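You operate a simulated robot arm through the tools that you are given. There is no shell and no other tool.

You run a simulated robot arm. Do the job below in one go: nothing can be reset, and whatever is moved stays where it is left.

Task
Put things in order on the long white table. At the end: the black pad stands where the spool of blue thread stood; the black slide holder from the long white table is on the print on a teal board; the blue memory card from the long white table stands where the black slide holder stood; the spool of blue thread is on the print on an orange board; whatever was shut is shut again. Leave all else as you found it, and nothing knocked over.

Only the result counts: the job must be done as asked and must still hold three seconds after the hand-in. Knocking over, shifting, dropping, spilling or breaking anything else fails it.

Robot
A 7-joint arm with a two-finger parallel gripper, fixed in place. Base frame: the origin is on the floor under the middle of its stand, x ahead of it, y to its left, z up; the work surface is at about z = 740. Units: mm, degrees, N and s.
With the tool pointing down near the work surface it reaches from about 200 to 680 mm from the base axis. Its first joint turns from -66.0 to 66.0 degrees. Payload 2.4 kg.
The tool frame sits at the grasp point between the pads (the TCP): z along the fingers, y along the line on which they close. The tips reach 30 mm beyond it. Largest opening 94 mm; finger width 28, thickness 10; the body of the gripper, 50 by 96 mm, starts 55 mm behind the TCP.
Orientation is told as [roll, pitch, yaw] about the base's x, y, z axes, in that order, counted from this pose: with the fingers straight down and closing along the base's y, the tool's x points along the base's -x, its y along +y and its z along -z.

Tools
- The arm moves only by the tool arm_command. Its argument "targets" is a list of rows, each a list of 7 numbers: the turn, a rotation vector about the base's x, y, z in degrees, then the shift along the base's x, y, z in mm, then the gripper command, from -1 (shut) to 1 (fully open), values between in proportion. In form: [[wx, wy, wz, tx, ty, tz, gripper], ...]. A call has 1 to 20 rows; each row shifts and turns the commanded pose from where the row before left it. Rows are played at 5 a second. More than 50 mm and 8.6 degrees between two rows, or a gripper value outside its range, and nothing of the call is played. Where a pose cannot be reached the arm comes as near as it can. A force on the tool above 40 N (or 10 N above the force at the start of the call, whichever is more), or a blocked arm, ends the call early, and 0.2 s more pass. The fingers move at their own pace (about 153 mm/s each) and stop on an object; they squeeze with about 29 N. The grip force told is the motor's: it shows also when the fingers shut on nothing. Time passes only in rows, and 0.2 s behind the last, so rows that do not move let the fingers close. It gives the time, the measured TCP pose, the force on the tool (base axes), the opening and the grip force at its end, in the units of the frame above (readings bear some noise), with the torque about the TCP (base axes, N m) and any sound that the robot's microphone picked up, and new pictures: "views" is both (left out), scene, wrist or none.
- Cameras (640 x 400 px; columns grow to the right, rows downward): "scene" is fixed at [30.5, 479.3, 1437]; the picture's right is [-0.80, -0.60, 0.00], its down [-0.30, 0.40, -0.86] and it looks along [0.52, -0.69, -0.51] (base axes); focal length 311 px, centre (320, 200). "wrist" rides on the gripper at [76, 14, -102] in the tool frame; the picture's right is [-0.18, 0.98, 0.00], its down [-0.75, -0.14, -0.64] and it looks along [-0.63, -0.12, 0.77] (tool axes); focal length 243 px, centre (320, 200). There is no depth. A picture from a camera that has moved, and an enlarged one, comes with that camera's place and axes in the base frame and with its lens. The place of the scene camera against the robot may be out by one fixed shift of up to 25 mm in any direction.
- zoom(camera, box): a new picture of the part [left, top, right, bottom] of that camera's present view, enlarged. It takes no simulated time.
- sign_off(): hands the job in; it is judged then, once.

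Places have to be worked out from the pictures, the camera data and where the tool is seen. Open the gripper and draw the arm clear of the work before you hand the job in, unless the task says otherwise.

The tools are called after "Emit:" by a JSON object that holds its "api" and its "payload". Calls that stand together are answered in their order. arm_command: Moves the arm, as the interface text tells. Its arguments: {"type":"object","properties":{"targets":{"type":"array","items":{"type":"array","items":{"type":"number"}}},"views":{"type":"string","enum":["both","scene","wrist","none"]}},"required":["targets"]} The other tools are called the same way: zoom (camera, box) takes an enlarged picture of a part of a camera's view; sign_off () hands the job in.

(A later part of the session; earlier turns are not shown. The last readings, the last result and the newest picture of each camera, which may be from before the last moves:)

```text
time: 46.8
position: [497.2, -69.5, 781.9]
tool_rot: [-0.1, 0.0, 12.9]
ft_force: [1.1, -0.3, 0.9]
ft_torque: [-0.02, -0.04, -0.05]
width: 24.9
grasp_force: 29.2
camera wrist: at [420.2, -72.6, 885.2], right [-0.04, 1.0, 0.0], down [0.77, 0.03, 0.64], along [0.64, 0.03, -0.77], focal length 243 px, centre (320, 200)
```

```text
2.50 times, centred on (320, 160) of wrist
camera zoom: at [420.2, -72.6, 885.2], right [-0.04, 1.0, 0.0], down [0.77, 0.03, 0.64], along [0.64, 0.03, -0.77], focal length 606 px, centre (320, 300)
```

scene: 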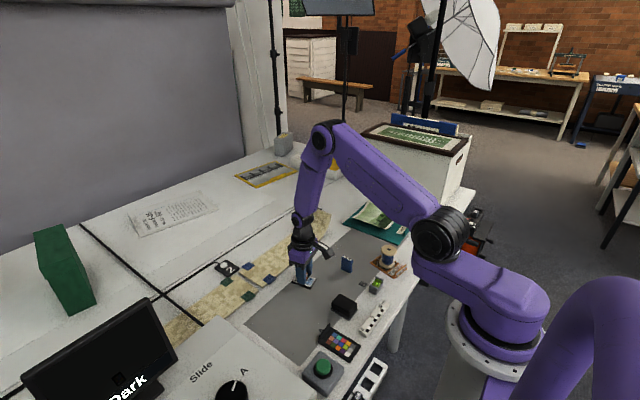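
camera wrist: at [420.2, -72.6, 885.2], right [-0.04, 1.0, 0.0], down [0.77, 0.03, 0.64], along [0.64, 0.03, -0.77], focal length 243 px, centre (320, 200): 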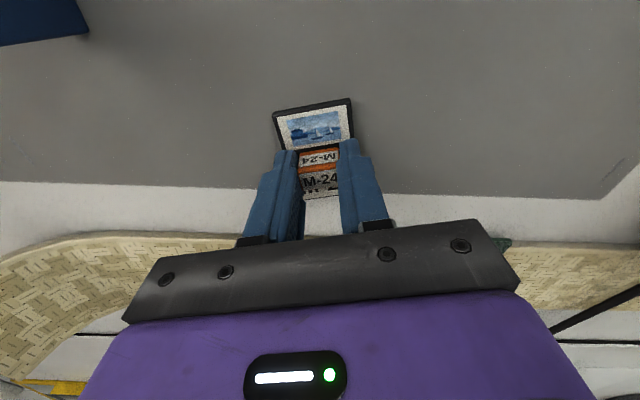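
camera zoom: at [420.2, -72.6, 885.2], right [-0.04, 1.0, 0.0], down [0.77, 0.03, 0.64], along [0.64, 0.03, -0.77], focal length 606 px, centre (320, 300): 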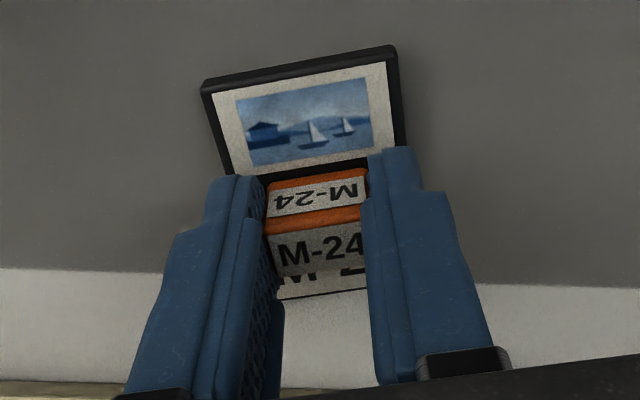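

Holder gripped (24.9 mm, 29 N). I lift it and check it hangs level.

Emit:
{"api": "arm_command", "payload": {"targets": [[0, 0, 0, 0, 0, 8, -1], [0, 0, 0, 0, 0, 30, -1], [0, 0, 0, 0, 0, 40, -1], [0, 0, 0, 0, 0, 22, -1], [0, 0, 0, 0, 0, 0, -1]], "views": "both"}}

Emit:
{"api": "zoom", "payload": {"camera": "wrist", "box": [240, 80, 400, 240]}}

Emit:
{"api": "zoom", "payload": {"camera": "scene", "box": [270, 210, 340, 300]}}

```text
time: 48.0
position: [495.4, -68.5, 884.8]
tool_rot: [0.0, 0.0, 12.9]
ft_force: [-0.7, 0.3, -0.1]
ft_torque: [0.02, -0.01, -0.01]
width: 24.8
grasp_force: 28.7
camera wrist: at [418.6, -71.4, 987.7], right [-0.04, 1.0, 0.0], down [0.77, 0.03, 0.64], along [0.64, 0.03, -0.77], focal length 243 px, centre (320, 200)
```

scene: 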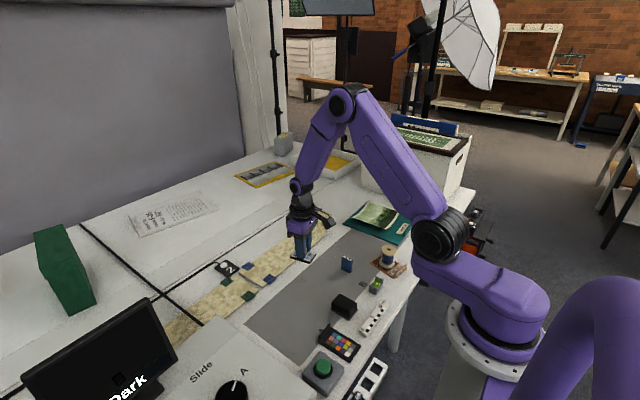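
wrist: 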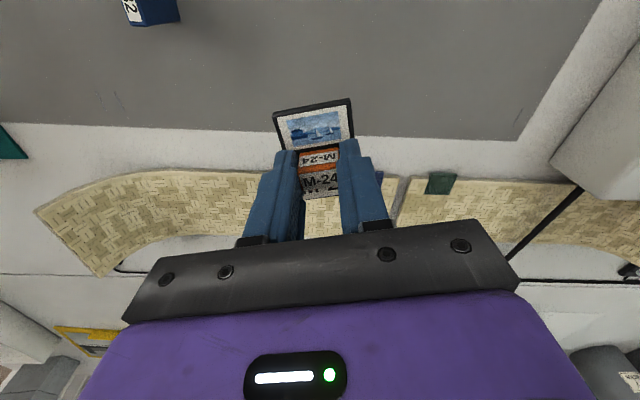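

```text
2.50 times, centred on (320, 160) of wrist
camera zoom: at [418.6, -71.4, 987.7], right [-0.04, 1.0, 0.0], down [0.77, 0.03, 0.64], along [0.64, 0.03, -0.77], focal length 606 px, centre (320, 300)
```

zoom: 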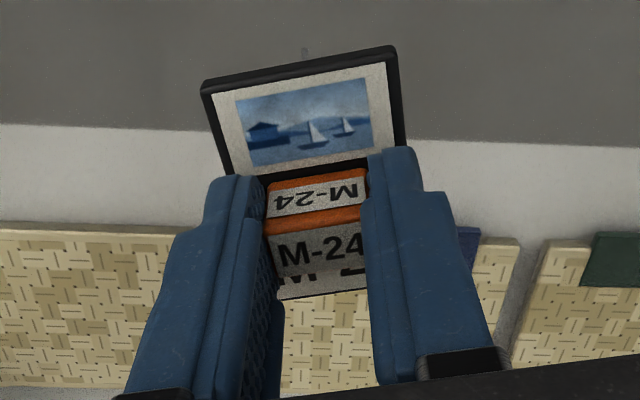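

```text
4.44 times, centred on (305, 255) of scene
camera zoom: at [30.5, 479.3, 1437.0], right [-0.8, -0.6, 0.0], down [-0.3, 0.4, -0.86], along [0.52, -0.69, -0.51], focal length 1383 px, centre (387, -44)
```

zoom: 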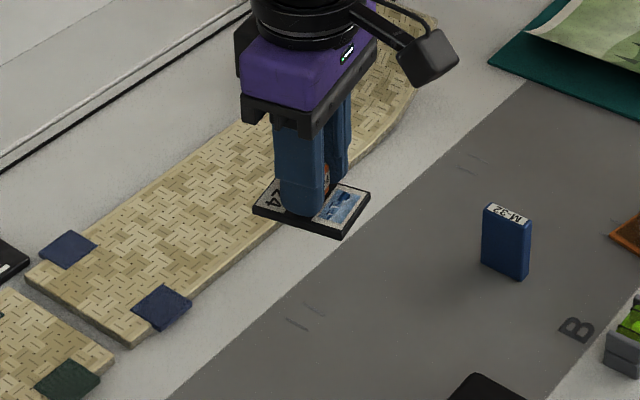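

Level and secure. I carry it across to above the print on the teal board, turning back 11° so it lies square with the board.

Emit:
{"api": "arm_command", "payload": {"targets": [[0, 0, -1.02, -4.6, -39.5, 0, -1], [0, 0, -1.02, -4.6, -39.5, 0, -1], [0, 0, -1.02, -4.6, -39.5, 0, -1], [0, 0, -1.02, -4.6, -39.5, 0, -1], [0, 0, -1.02, -4.6, -39.5, 0, -1], [0, 0, -1.02, -4.6, -39.5, 0, -1], [0, 0, -1.02, -4.6, -39.5, 0, -1], [0, 0, -1.02, -4.6, -39.5, 0, -1], [0, 0, -1.02, -4.6, -39.5, 0, -1], [0, 0, -1.02, -4.6, -39.5, 0, -1], [0, 0, -1.02, -4.6, -39.5, 0, -1], [0, 0, 0, 0, 0, 0, -1], [0, 0, 0, 0, 0, 0, -1]], "views": "both"}}

Emit:
{"api": "zoom", "payload": {"camera": "scene", "box": [335, 165, 425, 255]}}

Emit:
{"api": "zoom", "payload": {"camera": "wrist", "box": [180, 30, 420, 240]}}

```text
time: 50.8
position: [444.1, -507.3, 880.2]
tool_rot: [0.0, 0.1, 1.7]
ft_force: [1.0, -0.2, -0.8]
ft_torque: [-0.01, -0.03, 0.01]
width: 24.7
grasp_force: 28.9
camera wrist: at [368.4, -494.6, 982.8], right [0.16, 0.99, 0.0], down [0.76, -0.12, 0.64], along [0.63, -0.1, -0.77], focal length 243 px, centre (320, 200)
```

scene: 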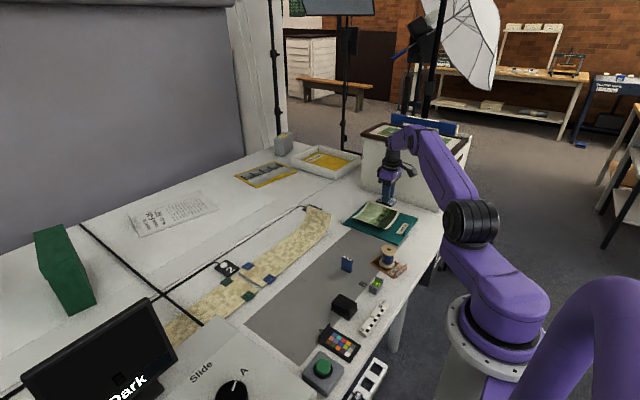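
wrist: 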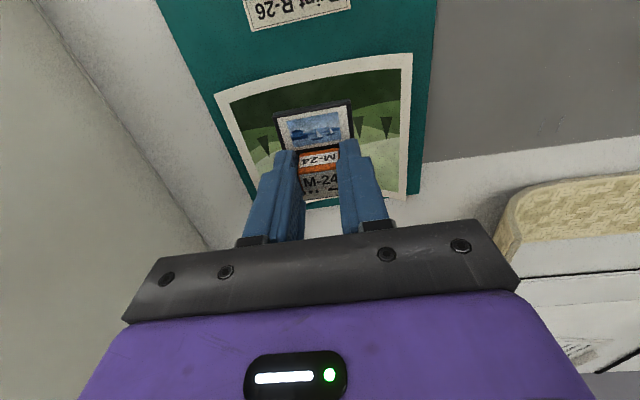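

```text
4.44 times, centred on (380, 210) of scene
camera zoom: at [30.5, 479.3, 1437.0], right [-0.8, -0.6, 0.0], down [-0.3, 0.4, -0.86], along [0.52, -0.69, -0.51], focal length 1383 px, centre (53, 156)
```

zoom: 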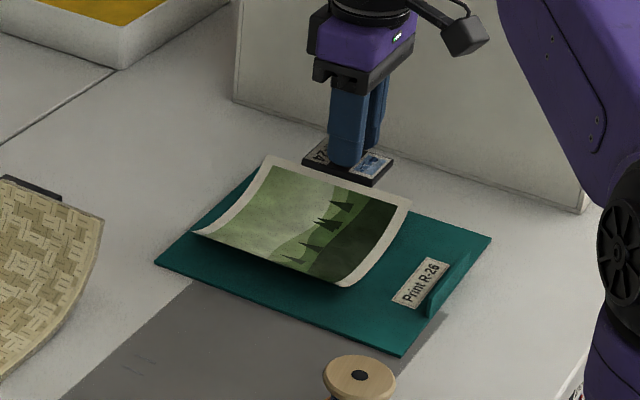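

```text
1.90 times, centred on (300, 135) of wrist
camera zoom: at [368.4, -494.6, 982.8], right [0.16, 0.99, 0.0], down [0.76, -0.12, 0.64], along [0.63, -0.1, -0.77], focal length 462 px, centre (358, 324)
```

zoom: 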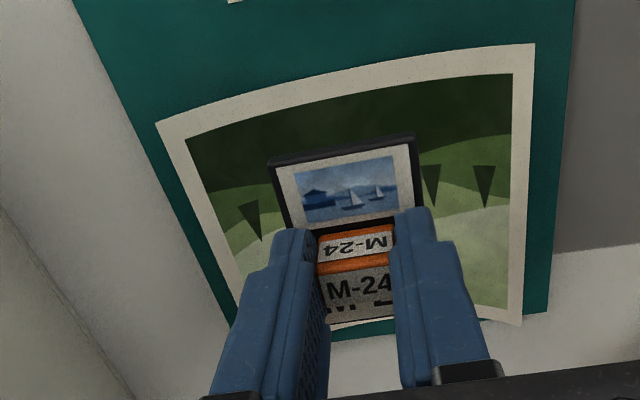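

Reached (444,-507), over the middle of the print. I nudge (+5,+3) and descend to about 15 mm above the board.

Emit:
{"api": "arm_command", "payload": {"targets": [[0, 0, 0, 5, 3, -20, -1], [0, 0, 0, 0, 0, -25, -1], [0, 0, 0, 0, 0, -25, -1], [0, 0, 0, 0, 0, -8, -1], [0, 0, 0, 0, 0, 0, -1], [0, 0, 0, 0, 0, 0, -1]], "views": "both"}}

Emit:
{"api": "zoom", "payload": {"camera": "scene", "box": [335, 165, 425, 255]}}

Emit:
{"api": "zoom", "payload": {"camera": "wrist", "box": [180, 30, 420, 240]}}

```text
time: 52.2
position: [452.0, -504.0, 802.8]
tool_rot: [0.0, -0.1, 1.7]
ft_force: [0.6, -0.2, -0.7]
ft_torque: [-0.02, 0.0, 0.0]
width: 24.7
grasp_force: 28.7
camera wrist: at [375.3, -490.9, 906.3], right [0.16, 0.99, 0.0], down [0.76, -0.12, 0.64], along [0.63, -0.1, -0.77], focal length 243 px, centre (320, 200)
```

scene: 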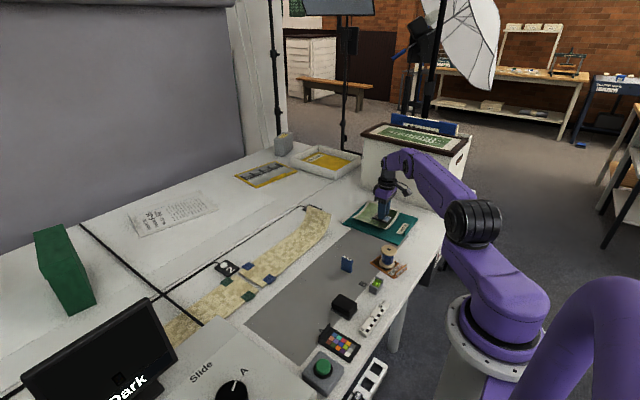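
wrist: 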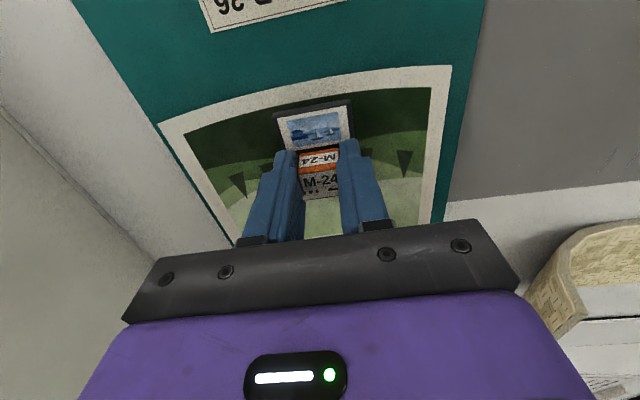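

```text
4.44 times, centred on (380, 210) of scene
camera zoom: at [30.5, 479.3, 1437.0], right [-0.8, -0.6, 0.0], down [-0.3, 0.4, -0.86], along [0.52, -0.69, -0.51], focal length 1383 px, centre (53, 156)
```

zoom: 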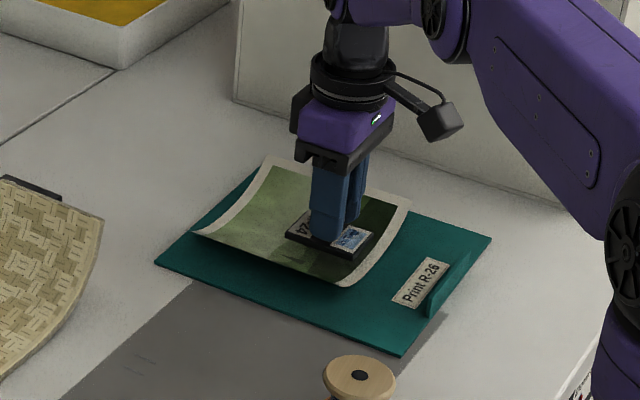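

```text
1.90 times, centred on (300, 135) of wrist
camera zoom: at [375.3, -490.9, 906.3], right [0.16, 0.99, 0.0], down [0.76, -0.12, 0.64], along [0.63, -0.1, -0.77], focal length 462 px, centre (358, 324)
```

zoom: 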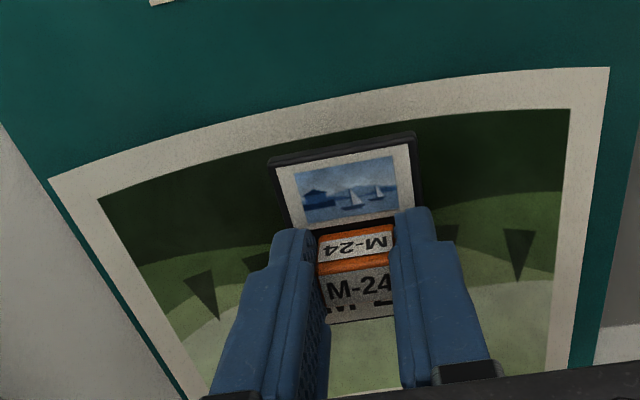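

The holder is well inside the print's outline. I lower slowly to contact.

Emit:
{"api": "arm_command", "payload": {"targets": [[0, 0, 0, 0, 0, -3, -1], [0, 0, 0, 0, 0, -3, -1], [0, 0, 0, 0, 0, -2, -1], [0, 0, 0, 0, 0, 0, -1]], "views": "none"}}

Emit:
{"api": "arm_command", "payload": {"targets": [[0, 0, 0, 0, 0, -2, -1], [0, 0, 0, 0, 0, 0, -1]], "views": "none"}}

Emit:
{"api": "arm_command", "payload": {"targets": [[0, 0, 0, 0, 0, -2, -1], [0, 0, 0, 0, 0, 0, -1]], "views": "none"}}

Emit:
{"api": "arm_command", "payload": {"targets": [[0, 0, 0, 0, 0, -1, -1], [0, 0, 0, 0, 0, 0, -1]], "views": "wrist"}}

```text
time: 53.2
position: [452.2, -504.4, 793.8]
tool_rot: [0.0, 0.0, 1.7]
ft_force: [-0.2, -0.1, -0.5]
ft_torque: [0.0, -0.03, -0.01]
width: 24.7
grasp_force: 28.9
```

```text
time: 53.8
position: [452.0, -503.9, 792.0]
tool_rot: [0.0, 0.0, 1.8]
ft_force: [0.1, 0.6, 0.6]
ft_torque: [-0.01, 0.0, 0.0]
width: 24.5
grasp_force: 29.2
```

```text
time: 54.4
position: [451.6, -503.1, 789.8]
tool_rot: [-0.1, 0.0, 1.7]
ft_force: [0.0, 0.9, -0.3]
ft_torque: [-0.01, 0.0, 0.03]
width: 25.0
grasp_force: 29.6
```

```text
time: 55.0
position: [451.6, -503.2, 789.6]
tool_rot: [-0.1, 0.1, 1.8]
ft_force: [0.6, 0.3, -0.1]
ft_torque: [-0.03, -0.04, 0.03]
width: 24.8
grasp_force: 29.0
camera wrist: at [374.9, -490.6, 893.3], right [0.16, 0.99, 0.0], down [0.76, -0.12, 0.64], along [0.63, -0.1, -0.77], focal length 243 px, centre (320, 200)
```

wrist: 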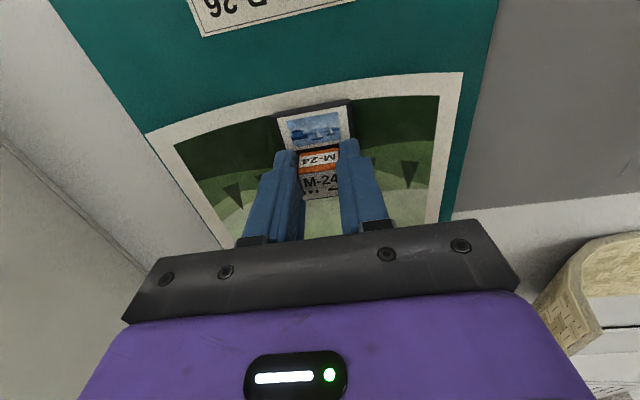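

Still free at z≈789; continuing down millimetre by millimetre.

Emit:
{"api": "arm_command", "payload": {"targets": [[0, 0, 0, 0, 0, -1, -1], [0, 0, 0, 0, 0, 0, -1]], "views": "none"}}

Emit:
{"api": "arm_command", "payload": {"targets": [[0, 0, 0, 0, 0, -1, -1], [0, 0, 0, 0, 0, 0, -1]], "views": "none"}}

Emit:
{"api": "arm_command", "payload": {"targets": [[0, 0, 0, 0, 0, -1, -1], [0, 0, 0, 0, 0, 0, -1]], "views": "wrist"}}

```text
time: 55.6
position: [451.3, -504.8, 788.9]
tool_rot: [0.1, 0.0, 1.8]
ft_force: [-0.7, -0.8, 0.0]
ft_torque: [0.01, -0.01, -0.01]
width: 24.7
grasp_force: 28.9
```

```text
time: 56.2
position: [449.3, -502.2, 787.4]
tool_rot: [-0.1, 0.1, 1.7]
ft_force: [-0.8, 0.2, 0.4]
ft_torque: [0.02, 0.0, -0.01]
width: 24.8
grasp_force: 29.3
```

```text
time: 56.8
position: [449.9, -502.1, 787.0]
tool_rot: [0.0, 0.1, 1.6]
ft_force: [-0.9, 0.1, -1.2]
ft_torque: [-0.04, -0.02, -0.03]
width: 24.4
grasp_force: 29.0
camera wrist: at [374.6, -490.5, 890.8], right [0.16, 0.99, 0.0], down [0.76, -0.12, 0.64], along [0.63, -0.1, -0.77], focal length 243 px, centre (320, 200)
```

wrist: 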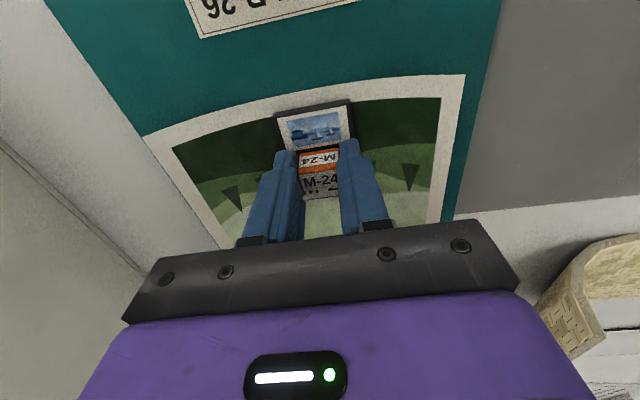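

Emit:
{"api": "arm_command", "payload": {"targets": [[0, 0, 0, 0, 0, -1, -1], [0, 0, 0, 0, 0, 0, -1]], "views": "none"}}

Emit:
{"api": "arm_command", "payload": {"targets": [[0, 0, 0, 0, 0, -1, -1], [0, 0, 0, 0, 0, 0, -1]], "views": "none"}}

Emit:
{"api": "zoom", "payload": {"camera": "scene", "box": [345, 180, 415, 240]}}

```text
time: 57.4
position: [450.9, -503.1, 785.6]
tool_rot: [0.0, 0.0, 1.8]
ft_force: [-0.3, -0.6, -0.4]
ft_torque: [-0.01, 0.0, 0.0]
width: 24.9
grasp_force: 28.9
```

```text
time: 58.0
position: [451.5, -504.0, 786.2]
tool_rot: [0.0, 0.1, 1.7]
ft_force: [-1.0, 2.8, 6.5]
ft_torque: [0.07, 0.0, -0.01]
width: 24.9
grasp_force: 29.2
```

```text
6.67 times, centred on (380, 210) of scene
camera zoom: at [30.4, 479.5, 1437.0], right [-0.8, -0.6, 0.0], down [-0.3, 0.4, -0.86], along [0.52, -0.69, -0.51], focal length 2074 px, centre (-80, 133)
```

zoom: 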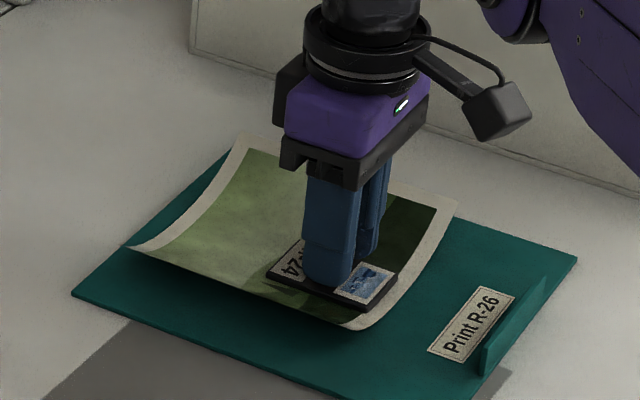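

Contact (6.5 N). I open gently, in small stages, to leave the holder on the print.

Emit:
{"api": "arm_command", "payload": {"targets": [[0, 0, 0, 0, 0, 0, -1], [0, 0, 0, 0, 0, 0, -0.42], [0, 0, 0, 0, 0, 0, -0.35], [0, 0, 0, 0, 0, 0, -0.2], [0, 0, 0, 0, 0, 0, -0.05], [0, 0, 0, 0, 0, 0, -0.05]], "views": "both"}}

Emit:
{"api": "zoom", "payload": {"camera": "scene", "box": [345, 180, 415, 240]}}

Emit:
{"api": "zoom", "payload": {"camera": "wrist", "box": [180, 50, 460, 260]}}

```text
time: 59.4
position: [451.5, -503.0, 785.0]
tool_rot: [-0.1, 0.0, 1.7]
ft_force: [-1.0, -0.1, -0.7]
ft_torque: [0.03, 0.04, -0.01]
width: 44.7
grasp_force: 0.1
camera wrist: at [374.6, -490.7, 888.5], right [0.16, 0.99, 0.0], down [0.76, -0.12, 0.64], along [0.63, -0.1, -0.77], focal length 243 px, centre (320, 200)
```

scene: 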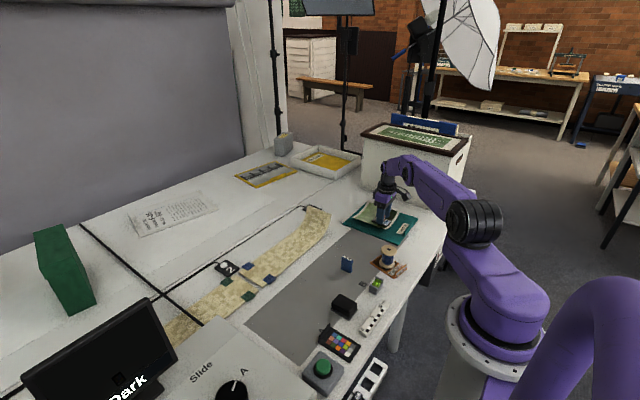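
wrist: 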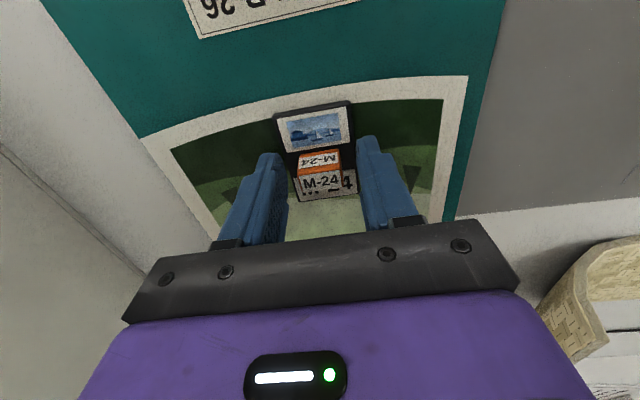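

```text
6.67 times, centred on (380, 210) of scene
camera zoom: at [30.5, 479.3, 1437.0], right [-0.8, -0.6, 0.0], down [-0.3, 0.4, -0.86], along [0.52, -0.69, -0.51], focal length 2074 px, centre (-80, 133)
```

zoom: 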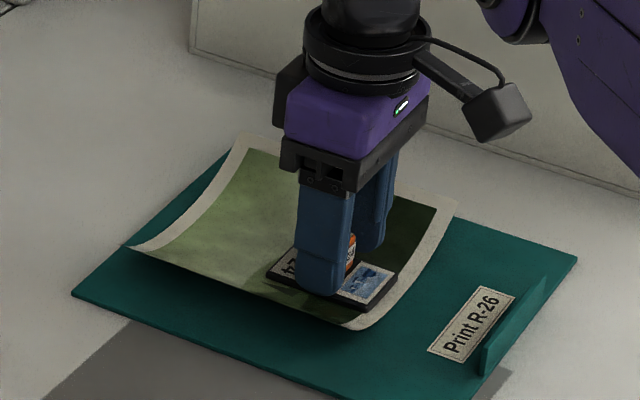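

```text
1.90 times, centred on (320, 155) of wrist
camera zoom: at [374.6, -490.7, 888.5], right [0.16, 0.99, 0.0], down [0.76, -0.12, 0.64], along [0.63, -0.1, -0.77], focal length 462 px, centre (320, 286)
```

zoom: 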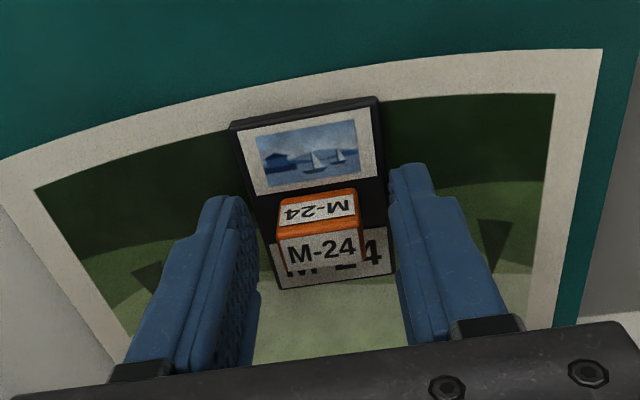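

The holder rests on the print, released. I rise straight up and then go to the blue card, turning back to yaw 0.

Emit:
{"api": "arm_command", "payload": {"targets": [[0, 0, 0, 0, 0, 15, -0.05], [0, 0, 0, 0, 0, 35, -0.05], [0, 0, 0, 0, 0, 45, -0.05], [0, 0, 0, 0, 0, 0, -0.05], [0, 0, 0, 0, 0, 0, -0.05]], "views": "both"}}

Emit:
{"api": "zoom", "payload": {"camera": "scene", "box": [345, 180, 415, 240]}}

Emit:
{"api": "zoom", "payload": {"camera": "wrist", "box": [180, 30, 460, 240]}}

```text
time: 60.6
position: [452.1, -501.2, 882.5]
tool_rot: [0.0, -0.1, 1.7]
ft_force: [0.0, 0.4, -0.2]
ft_torque: [-0.01, -0.02, 0.0]
width: 44.7
grasp_force: 0.0
camera wrist: at [375.2, -489.5, 987.0], right [0.16, 0.99, 0.0], down [0.76, -0.12, 0.64], along [0.63, -0.1, -0.77], focal length 243 px, centre (320, 200)
```

scene: 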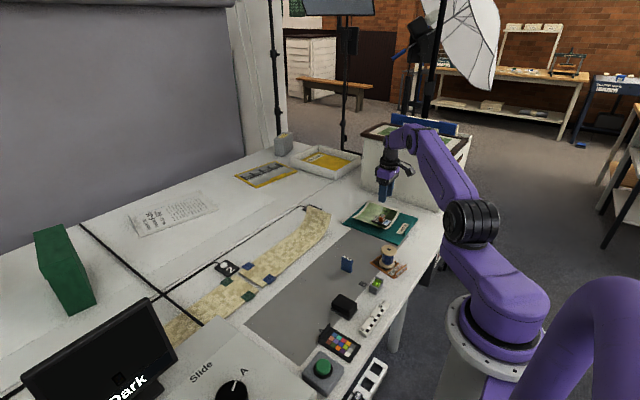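
wrist: 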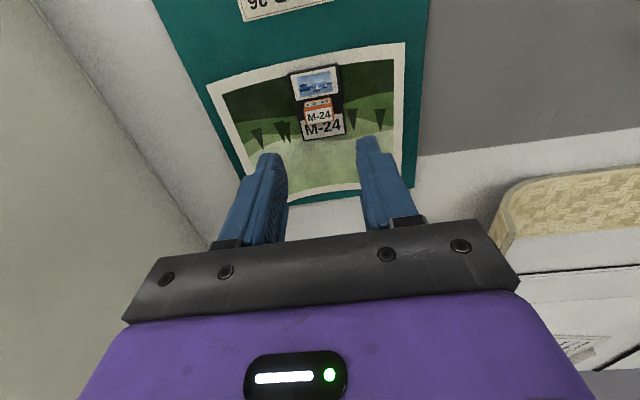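

```text
6.67 times, centred on (380, 210) of scene
camera zoom: at [30.5, 479.3, 1437.0], right [-0.8, -0.6, 0.0], down [-0.3, 0.4, -0.86], along [0.52, -0.69, -0.51], focal length 2074 px, centre (-80, 133)
```

zoom: 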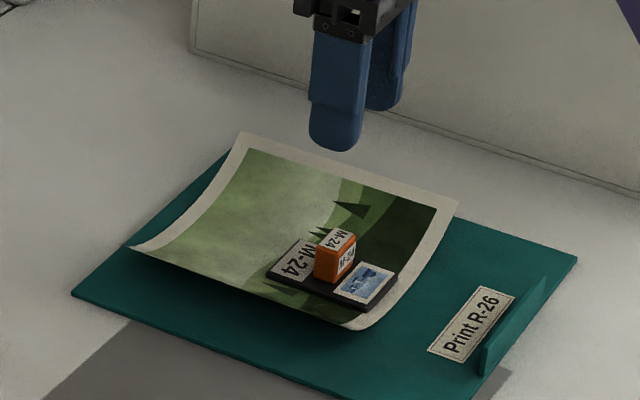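

```text
1.90 times, centred on (320, 135) of wrist
camera zoom: at [375.2, -489.5, 987.0], right [0.16, 0.99, 0.0], down [0.76, -0.12, 0.64], along [0.63, -0.1, -0.77], focal length 462 px, centre (320, 324)
```

zoom: 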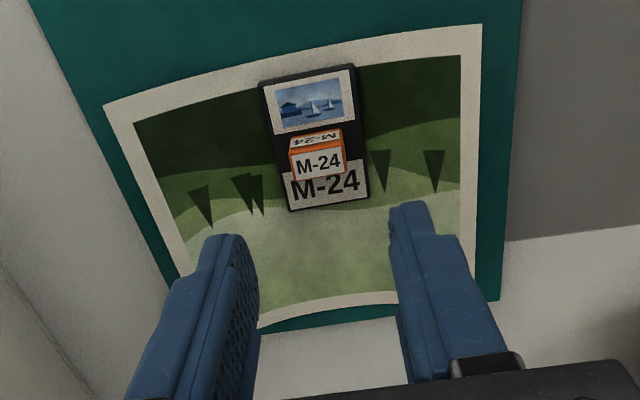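

The holder sits flat and stable on the print, and nothing else has shifted. Now over to the blue card.

Emit:
{"api": "arm_command", "payload": {"targets": [[0, 0, -0.85, -3.75, 39, 0, -0.1], [0, 0, -0.85, -3.75, 39, 0, -0.1], [0, 0, 0, -3.75, 39, 0, -0.1], [0, 0, 0, -3.75, 39, 0, -0.1], [0, 0, 0, -3.75, 39, 0, -0.1], [0, 0, 0, -3.75, 39, 0, -0.1], [0, 0, 0, -3.75, 39, 0, -0.1], [0, 0, 0, -3.75, 39, -15, -0.1], [0, 0, 0, 0, 0, 0, -0.1], [0, 0, 0, 0, 0, 0, -0.1]], "views": "both"}}

Emit:
{"api": "zoom", "payload": {"camera": "wrist", "box": [270, 70, 370, 170]}}

```text
time: 62.8
position: [418.3, -193.1, 865.6]
tool_rot: [0.0, 0.0, 0.0]
ft_force: [0.2, 0.1, -0.4]
ft_torque: [-0.04, -0.02, -0.04]
width: 42.4
grasp_force: 0.1
camera wrist: at [343.1, -177.9, 969.3], right [0.18, 0.98, 0.0], down [0.75, -0.14, 0.64], along [0.63, -0.12, -0.77], focal length 243 px, centre (320, 200)
```

scene: 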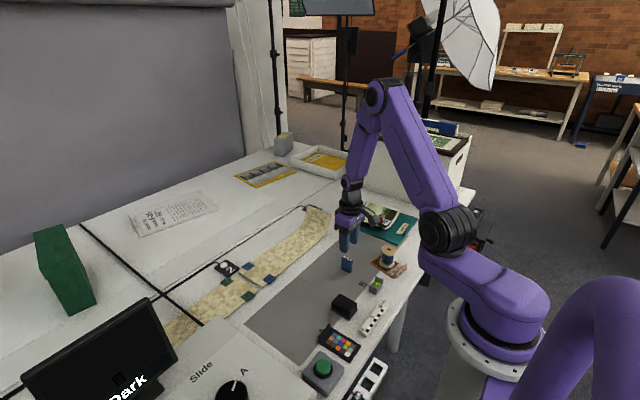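
wrist: 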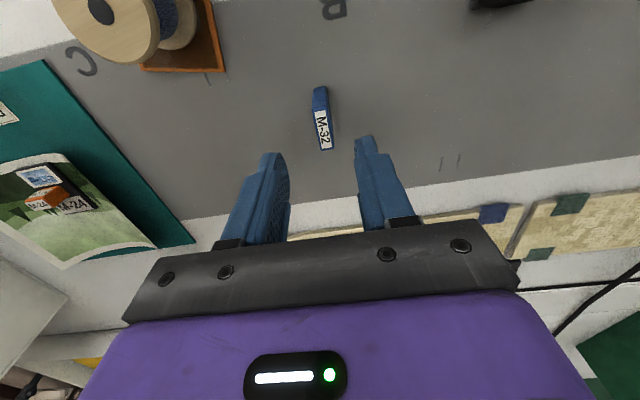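

```text
4.00 times, centred on (320, 120) of wrist
camera zoom: at [343.1, -177.9, 969.3], right [0.18, 0.98, 0.0], down [0.75, -0.14, 0.64], along [0.63, -0.12, -0.77], focal length 970 px, centre (320, 520)
```

zoom: 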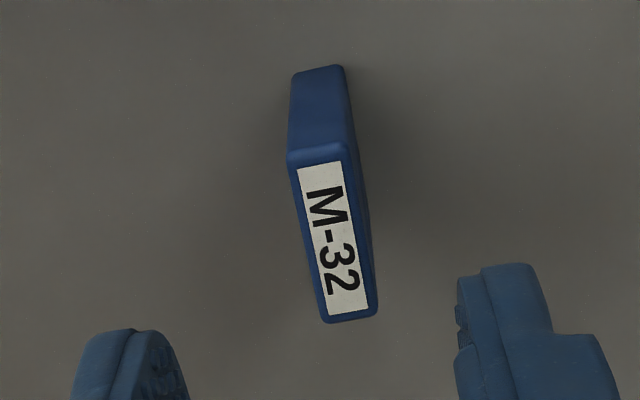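

Card centre is (+2.7,+3.2) mm from the tool, yaw nearly 0. I centre and descend to just above it (tips z≈790) to recheck before straddling.

Emit:
{"api": "arm_command", "payload": {"targets": [[0, 0, 0, 2.7, 3.2, -20, -0.1], [0, 0, 0, 0, 0, -22, -0.1], [0, 0, 0, 0, 0, 0, -0.1], [0, 0, 0, 0, 0, 0, -0.1]], "views": "wrist"}}

Emit:
{"api": "zoom", "payload": {"camera": "wrist", "box": [260, 90, 380, 210]}}

```text
time: 63.8
position: [421.2, -188.3, 825.3]
tool_rot: [0.0, -0.1, -0.1]
ft_force: [1.0, -0.5, 0.3]
ft_torque: [-0.02, 0.02, -0.01]
width: 42.3
grasp_force: 0.1
camera wrist: at [345.6, -173.9, 928.5], right [0.18, 0.98, 0.0], down [0.75, -0.14, 0.64], along [0.63, -0.12, -0.77], focal length 243 px, centre (320, 200)
```

wrist: 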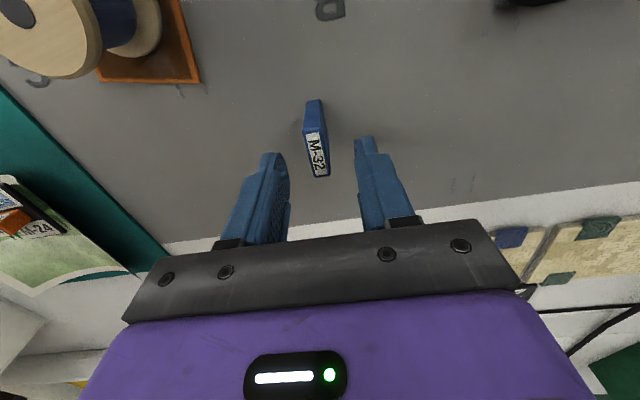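

```text
3.33 times, centred on (320, 150) of wrist
camera zoom: at [345.6, -173.9, 928.5], right [0.18, 0.98, 0.0], down [0.75, -0.14, 0.64], along [0.63, -0.12, -0.77], focal length 809 px, centre (320, 367)
```

zoom: 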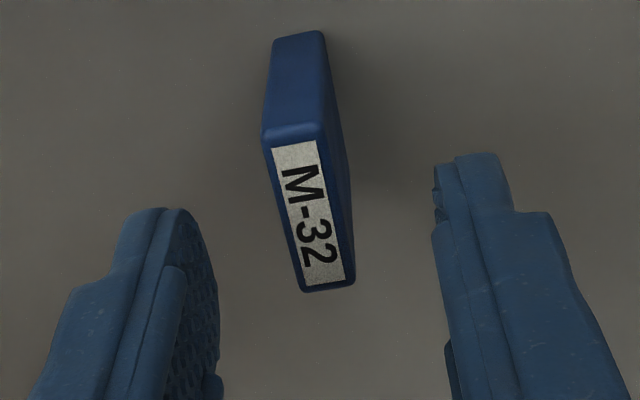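

Card is 1.6 mm toward -y of the tool. I correct and straddle it, descending to z≈778.

Emit:
{"api": "arm_command", "payload": {"targets": [[0, 0, 0, 0, -1.6, -10, -0.1], [0, 0, 0, 0, 0, -20, -0.1], [0, 0, 0, 0, 0, -17, -0.1], [0, 0, 0, 0, 0, 0, -0.1], [0, 0, 0, 0, 0, 0, -0.1]], "views": "both"}}

Emit:
{"api": "zoom", "payload": {"camera": "wrist", "box": [240, 90, 400, 250]}}

```text
time: 65.0
position: [422.0, -190.8, 776.1]
tool_rot: [0.1, 0.1, -0.1]
ft_force: [0.6, 0.6, -0.2]
ft_torque: [0.0, -0.02, 0.01]
width: 42.3
grasp_force: 0.1
camera wrist: at [346.5, -176.1, 879.9], right [0.18, 0.98, 0.0], down [0.75, -0.14, 0.64], along [0.63, -0.12, -0.77], focal length 243 px, centre (320, 200)
```

scene: 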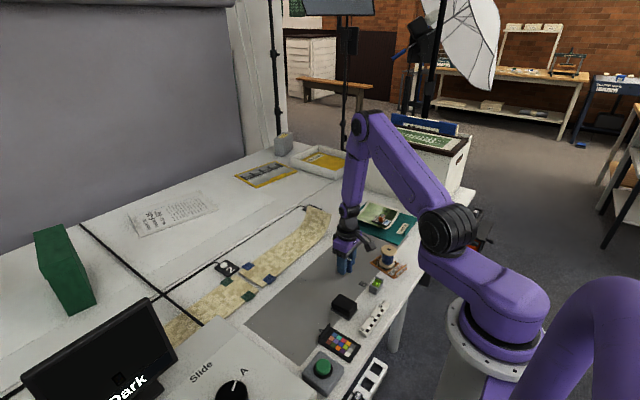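
wrist: 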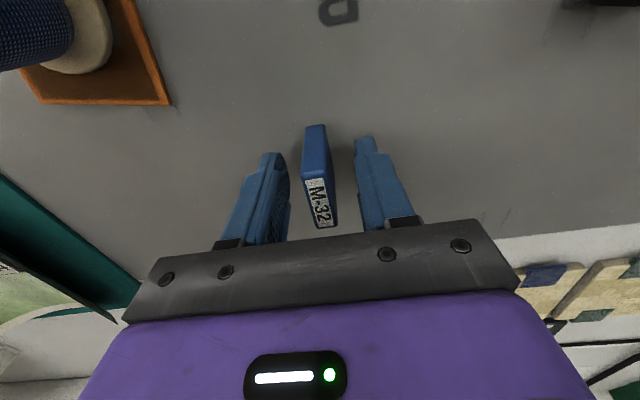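

```text
2.50 times, centred on (320, 170) of wrist
camera zoom: at [346.5, -176.1, 879.9], right [0.18, 0.98, 0.0], down [0.75, -0.14, 0.64], along [0.63, -0.12, -0.77], focal length 606 px, centre (320, 275)
```

zoom: 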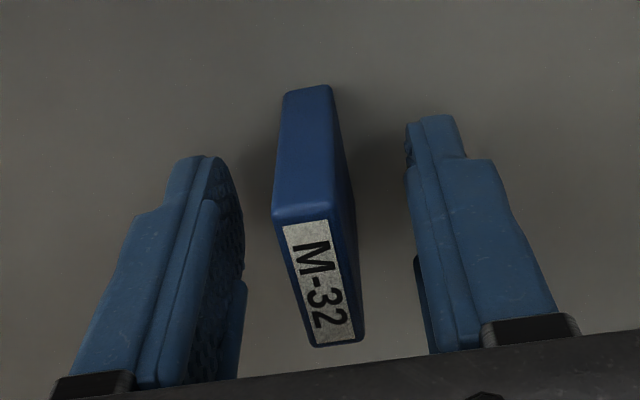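

Straddled; the card shows about 1.3 mm toward +y. I nudge and close in stages.

Emit:
{"api": "arm_command", "payload": {"targets": [[0, 0, 0, 1.5, 1.3, 0, -0.1], [0, 0, 0, 0, 0, 0, -0.35], [0, 0, 0, 0, 0, 0, -0.55], [0, 0, 0, 0, 0, 0, -0.68], [0, 0, 0, 0, 0, 0, -0.68]], "views": "wrist"}}

Emit:
{"api": "zoom", "payload": {"camera": "wrist", "box": [240, 90, 400, 250]}}

```text
time: 66.2
position: [423.9, -188.6, 776.9]
tool_rot: [0.1, -0.1, 0.1]
ft_force: [-0.1, -0.7, -0.2]
ft_torque: [-0.03, 0.03, -0.03]
width: 15.6
grasp_force: 0.8
camera wrist: at [348.5, -174.2, 880.3], right [0.18, 0.98, 0.0], down [0.75, -0.14, 0.64], along [0.63, -0.12, -0.77], focal length 243 px, centre (320, 200)
```

wrist: 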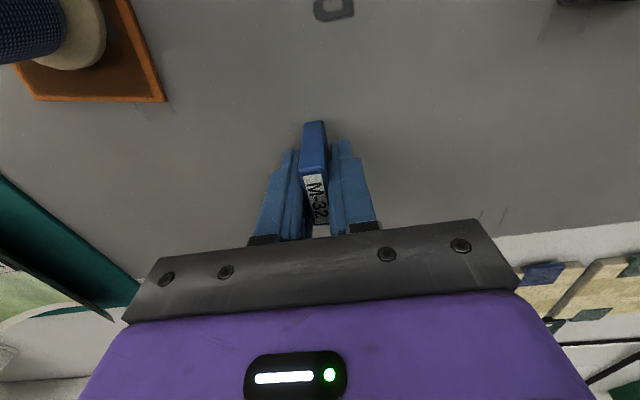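

```text
2.50 times, centred on (320, 170) of wrist
camera zoom: at [348.5, -174.2, 880.3], right [0.18, 0.98, 0.0], down [0.75, -0.14, 0.64], along [0.63, -0.12, -0.77], focal length 606 px, centre (320, 275)
```

zoom: 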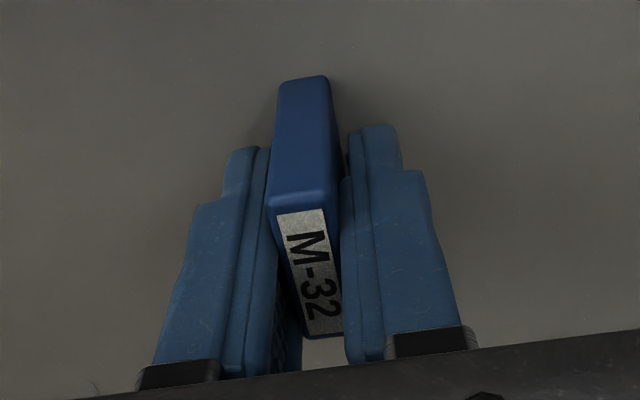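

Emit:
{"api": "arm_command", "payload": {"targets": [[0, 0, 0, 0, 0, 0, -0.72], [0, 0, 0, 0, 0, 0, -0.76], [0, 0, 0, 0, 0, 0, -0.8], [0, 0, 0, 0, 0, 0, -1], [0, 0, 0, 0, 0, 0, -1]], "views": "wrist"}}

Emit:
{"api": "zoom", "payload": {"camera": "wrist", "box": [240, 90, 400, 250]}}

Emit:
{"api": "zoom", "payload": {"camera": "scene", "box": [320, 220, 380, 280]}}

```text
time: 67.4
position: [423.4, -188.4, 776.2]
tool_rot: [0.0, 0.1, 0.0]
ft_force: [0.1, -0.4, 0.3]
ft_torque: [-0.01, 0.04, -0.01]
width: 15.5
grasp_force: 29.2
camera wrist: at [348.5, -174.2, 880.3], right [0.18, 0.98, 0.0], down [0.75, -0.14, 0.64], along [0.63, -0.12, -0.77], focal length 243 px, centre (320, 200)
```

wrist: 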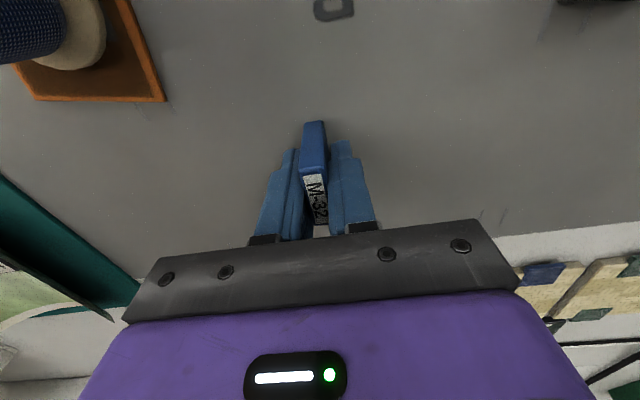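

```text
2.50 times, centred on (320, 170) of wrist
camera zoom: at [348.5, -174.2, 880.3], right [0.18, 0.98, 0.0], down [0.75, -0.14, 0.64], along [0.63, -0.12, -0.77], focal length 606 px, centre (320, 275)
```

zoom: 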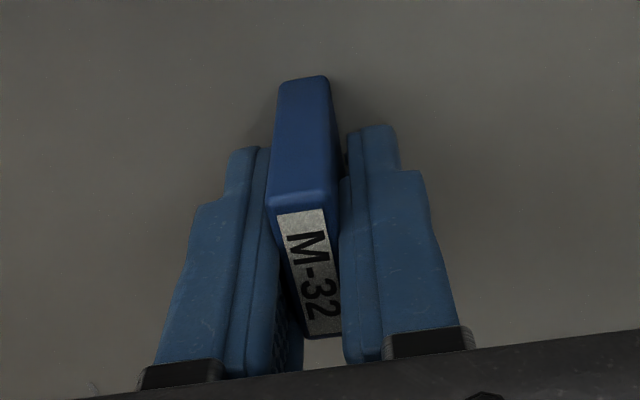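

```text
6.67 times, centred on (350, 250) of scene
camera zoom: at [30.5, 479.3, 1437.0], right [-0.8, -0.6, 0.0], down [-0.3, 0.4, -0.86], along [0.52, -0.69, -0.51], focal length 2074 px, centre (120, -133)
```

zoom: 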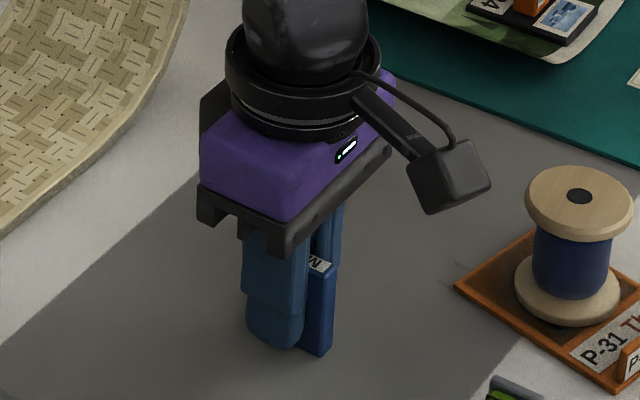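

Firm grip at 15.5 mm (rounded edges make the card thicker than it looked). I lift and check it hangs upright.

Emit:
{"api": "arm_command", "payload": {"targets": [[0, 0, 0, 0, 0, 8, -1], [0, 0, 0, 0, 0, 25, -1], [0, 0, 0, 0, 0, 40, -1], [0, 0, 0, 0, 0, 10, -1], [0, 0, 0, 0, 0, 0, -1]], "views": "both"}}

Emit:
{"api": "zoom", "payload": {"camera": "wrist", "box": [240, 90, 400, 250]}}

Emit:
{"api": "zoom", "payload": {"camera": "scene", "box": [320, 190, 390, 280]}}

```text
time: 68.6
position: [425.0, -186.7, 860.6]
tool_rot: [0.0, 0.0, 0.0]
ft_force: [-0.2, 0.3, 0.1]
ft_torque: [0.0, 0.01, 0.02]
width: 15.3
grasp_force: 28.9
camera wrist: at [348.9, -172.6, 965.0], right [0.18, 0.98, 0.0], down [0.75, -0.14, 0.64], along [0.63, -0.12, -0.77], focal length 243 px, centre (320, 200)
```

scene: 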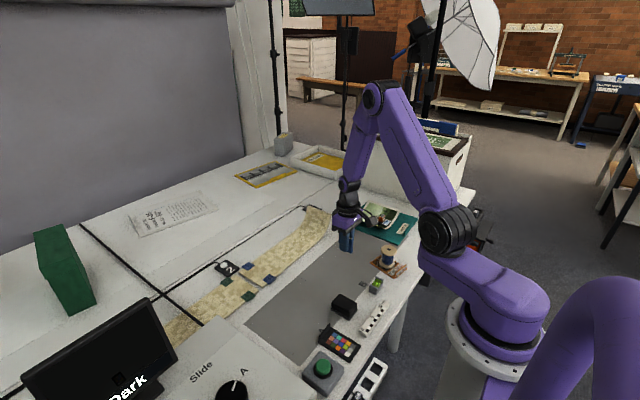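
wrist: 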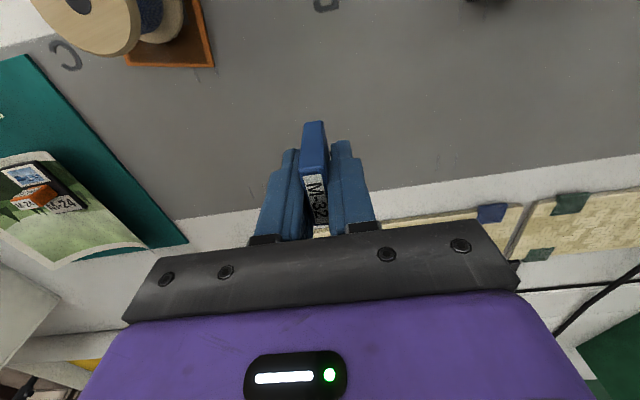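

```text
2.50 times, centred on (320, 170) of wrist
camera zoom: at [348.9, -172.6, 965.0], right [0.18, 0.98, 0.0], down [0.75, -0.14, 0.64], along [0.63, -0.12, -0.77], focal length 606 px, centre (320, 275)
```

zoom: 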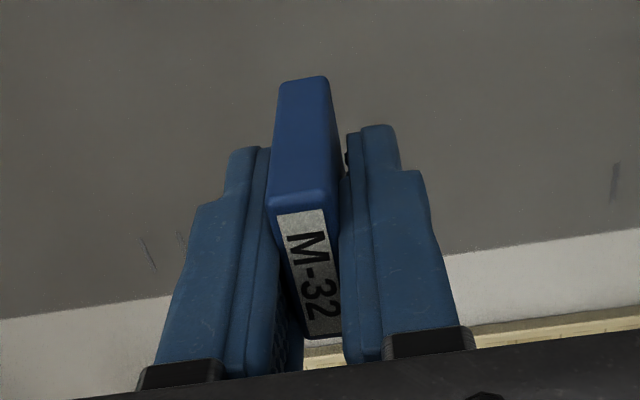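

```text
4.44 times, centred on (355, 235) of scene
camera zoom: at [30.5, 479.3, 1437.0], right [-0.8, -0.6, 0.0], down [-0.3, 0.4, -0.86], along [0.52, -0.69, -0.51], focal length 1383 px, centre (164, 44)
```

zoom: 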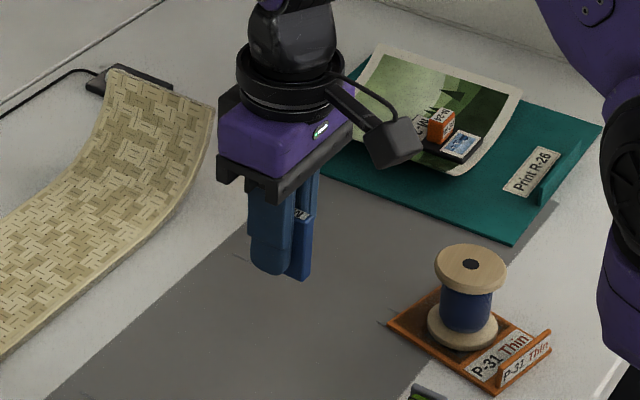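

The card hangs upright. I carry it to above the holder's old spot (TCP target ≈(499,-69)).

Emit:
{"api": "arm_command", "payload": {"targets": [[0, 0, 0, 18.5, 29.4, 0, -1], [0, 0, 0, 18.5, 29.4, 0, -1], [0, 0, 0, 18.5, 29.4, 0, -1], [0, 0, 0, 18.5, 29.4, 0, -1], [0, 0, 0, 0, 0, -20, -1], [0, 0, 0, 0, 0, -20, -1], [0, 0, 0, 0, 0, 0, -1], [0, 0, 0, 0, 0, 0, -1]], "views": "both"}}

Emit:
{"api": "arm_command", "payload": {"targets": [[0, 0, 0, 0, 0, 0, -1]], "views": "none"}}

Emit:
{"api": "zoom", "payload": {"camera": "scene", "box": [260, 210, 350, 300]}}

```text
time: 70.4
position: [499.3, -72.5, 818.1]
tool_rot: [0.0, 0.1, 0.0]
ft_force: [0.0, 0.1, -0.6]
ft_torque: [0.01, 0.04, 0.02]
width: 15.1
grasp_force: 29.0
camera wrist: at [424.2, -57.1, 921.3], right [0.18, 0.98, 0.0], down [0.75, -0.14, 0.64], along [0.63, -0.12, -0.77], focal length 243 px, centre (320, 200)
```

scene: 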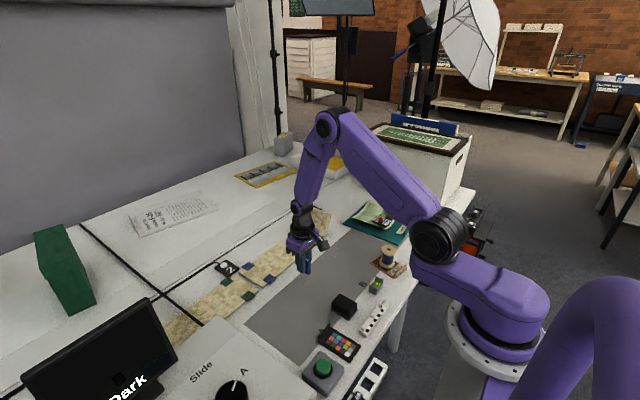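
wrist: 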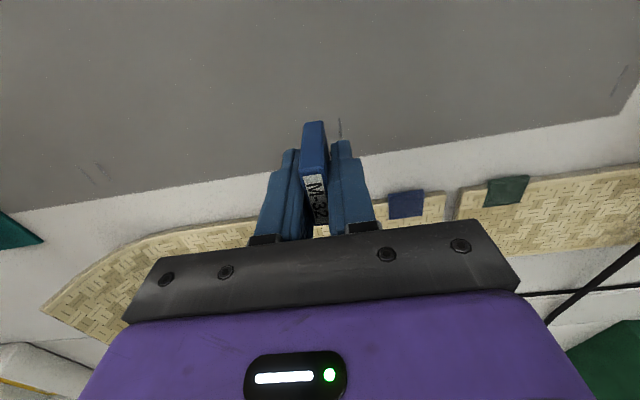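

```text
time: 70.8
position: [500.0, -71.9, 818.2]
tool_rot: [0.0, 0.0, 0.0]
ft_force: [-0.3, 0.2, -0.1]
ft_torque: [0.02, 0.01, -0.01]
width: 15.4
grasp_force: 28.7
```

```text
4.44 times, centred on (305, 255) of scene
camera zoom: at [30.5, 479.3, 1437.0], right [-0.8, -0.6, 0.0], down [-0.3, 0.4, -0.86], along [0.52, -0.69, -0.51], focal length 1383 px, centre (387, -44)
```

zoom: 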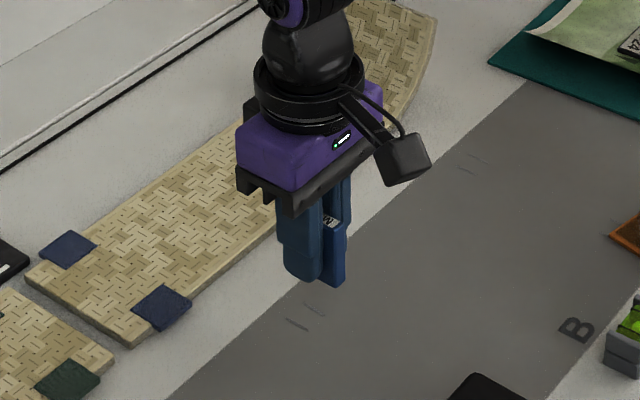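

I correct (-0.7,+3.2) and lower to a few millimetres above the surface.

Emit:
{"api": "arm_command", "payload": {"targets": [[0, 0, 0, -0.7, 3.2, -15, -1], [0, 0, 0, 0, 0, -15, -1], [0, 0, 0, 0, 0, -4, -1], [0, 0, 0, 0, 0, 0, -1], [0, 0, 0, 0, 0, 0, -1]], "views": "both"}}

Emit:
{"api": "arm_command", "payload": {"targets": [[0, 0, 0, 0, 0, 0, -1]], "views": "none"}}

Emit:
{"api": "zoom", "payload": {"camera": "scene", "box": [285, 265, 325, 290]}}

```text
time: 72.0
position: [498.8, -67.1, 783.0]
tool_rot: [0.1, 0.0, 0.0]
ft_force: [-0.1, -0.8, 0.0]
ft_torque: [-0.02, 0.0, -0.01]
width: 15.6
grasp_force: 28.8
camera wrist: at [423.6, -53.2, 887.0], right [0.18, 0.98, 0.0], down [0.75, -0.14, 0.64], along [0.63, -0.12, -0.77], focal length 243 px, centre (320, 200)
```

scene: 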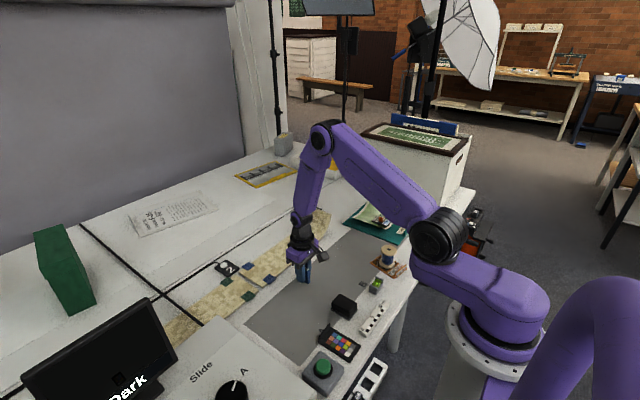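
wrist: 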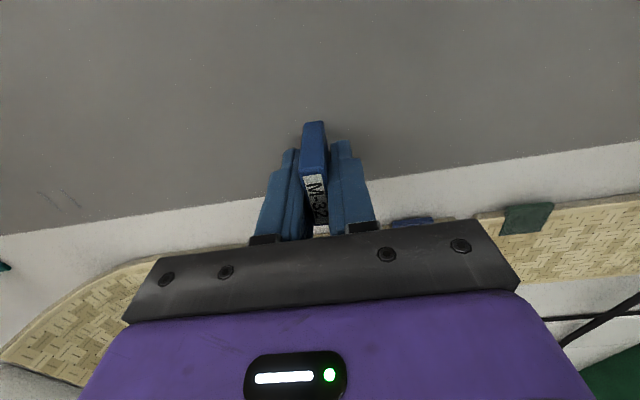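

```text
time: 72.4
position: [498.6, -68.4, 782.7]
tool_rot: [0.0, 0.0, 0.0]
ft_force: [-0.7, 0.1, -1.0]
ft_torque: [-0.02, 0.01, 0.02]
width: 15.3
grasp_force: 28.4
```

```text
16.00 times, centred on (305, 278) of scene
camera zoom: at [30.5, 479.3, 1437.0], right [-0.8, -0.6, 0.0], down [-0.3, 0.4, -0.86], along [0.52, -0.69, -0.51], focal length 4978 px, centre (560, -1040)
```

zoom: 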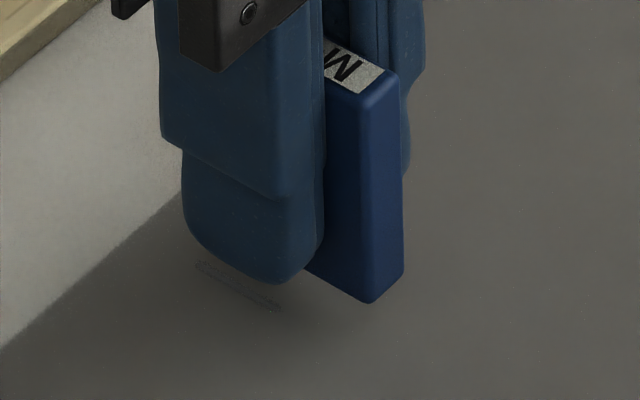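

The card's base would land within 2–3 mm of the holder's old centre. I nudge (+1.2,-1) and lower to contact in small steps.

Emit:
{"api": "arm_command", "payload": {"targets": [[0, 0, 0, 1.2, -1, -2, -1], [0, 0, 0, 0, 0, -2, -1], [0, 0, 0, 0, 0, 0, -1]], "views": "none"}}

Emit:
{"api": "arm_command", "payload": {"targets": [[0, 0, 0, 0, 0, -1, -1], [0, 0, 0, 0, 0, 0, -1]], "views": "none"}}

Emit:
{"api": "arm_command", "payload": {"targets": [[0, 0, 0, 0, 0, -1, -1], [0, 0, 0, 0, 0, 0, -1]], "views": "none"}}

```text
time: 73.2
position: [499.8, -69.6, 780.8]
tool_rot: [0.0, 0.0, 0.0]
ft_force: [0.0, -0.1, -1.2]
ft_torque: [-0.01, 0.01, -0.02]
width: 15.3
grasp_force: 28.5
```

```text
time: 73.8
position: [500.7, -67.6, 779.4]
tool_rot: [0.0, 0.0, 0.0]
ft_force: [-0.3, 0.3, 0.0]
ft_torque: [0.01, 0.03, -0.02]
width: 15.3
grasp_force: 29.1
```

```text
time: 74.4
position: [500.8, -67.8, 779.8]
tool_rot: [-0.1, 0.0, 0.1]
ft_force: [0.3, 0.4, 0.3]
ft_torque: [0.02, -0.02, 0.0]
width: 15.4
grasp_force: 29.1
```

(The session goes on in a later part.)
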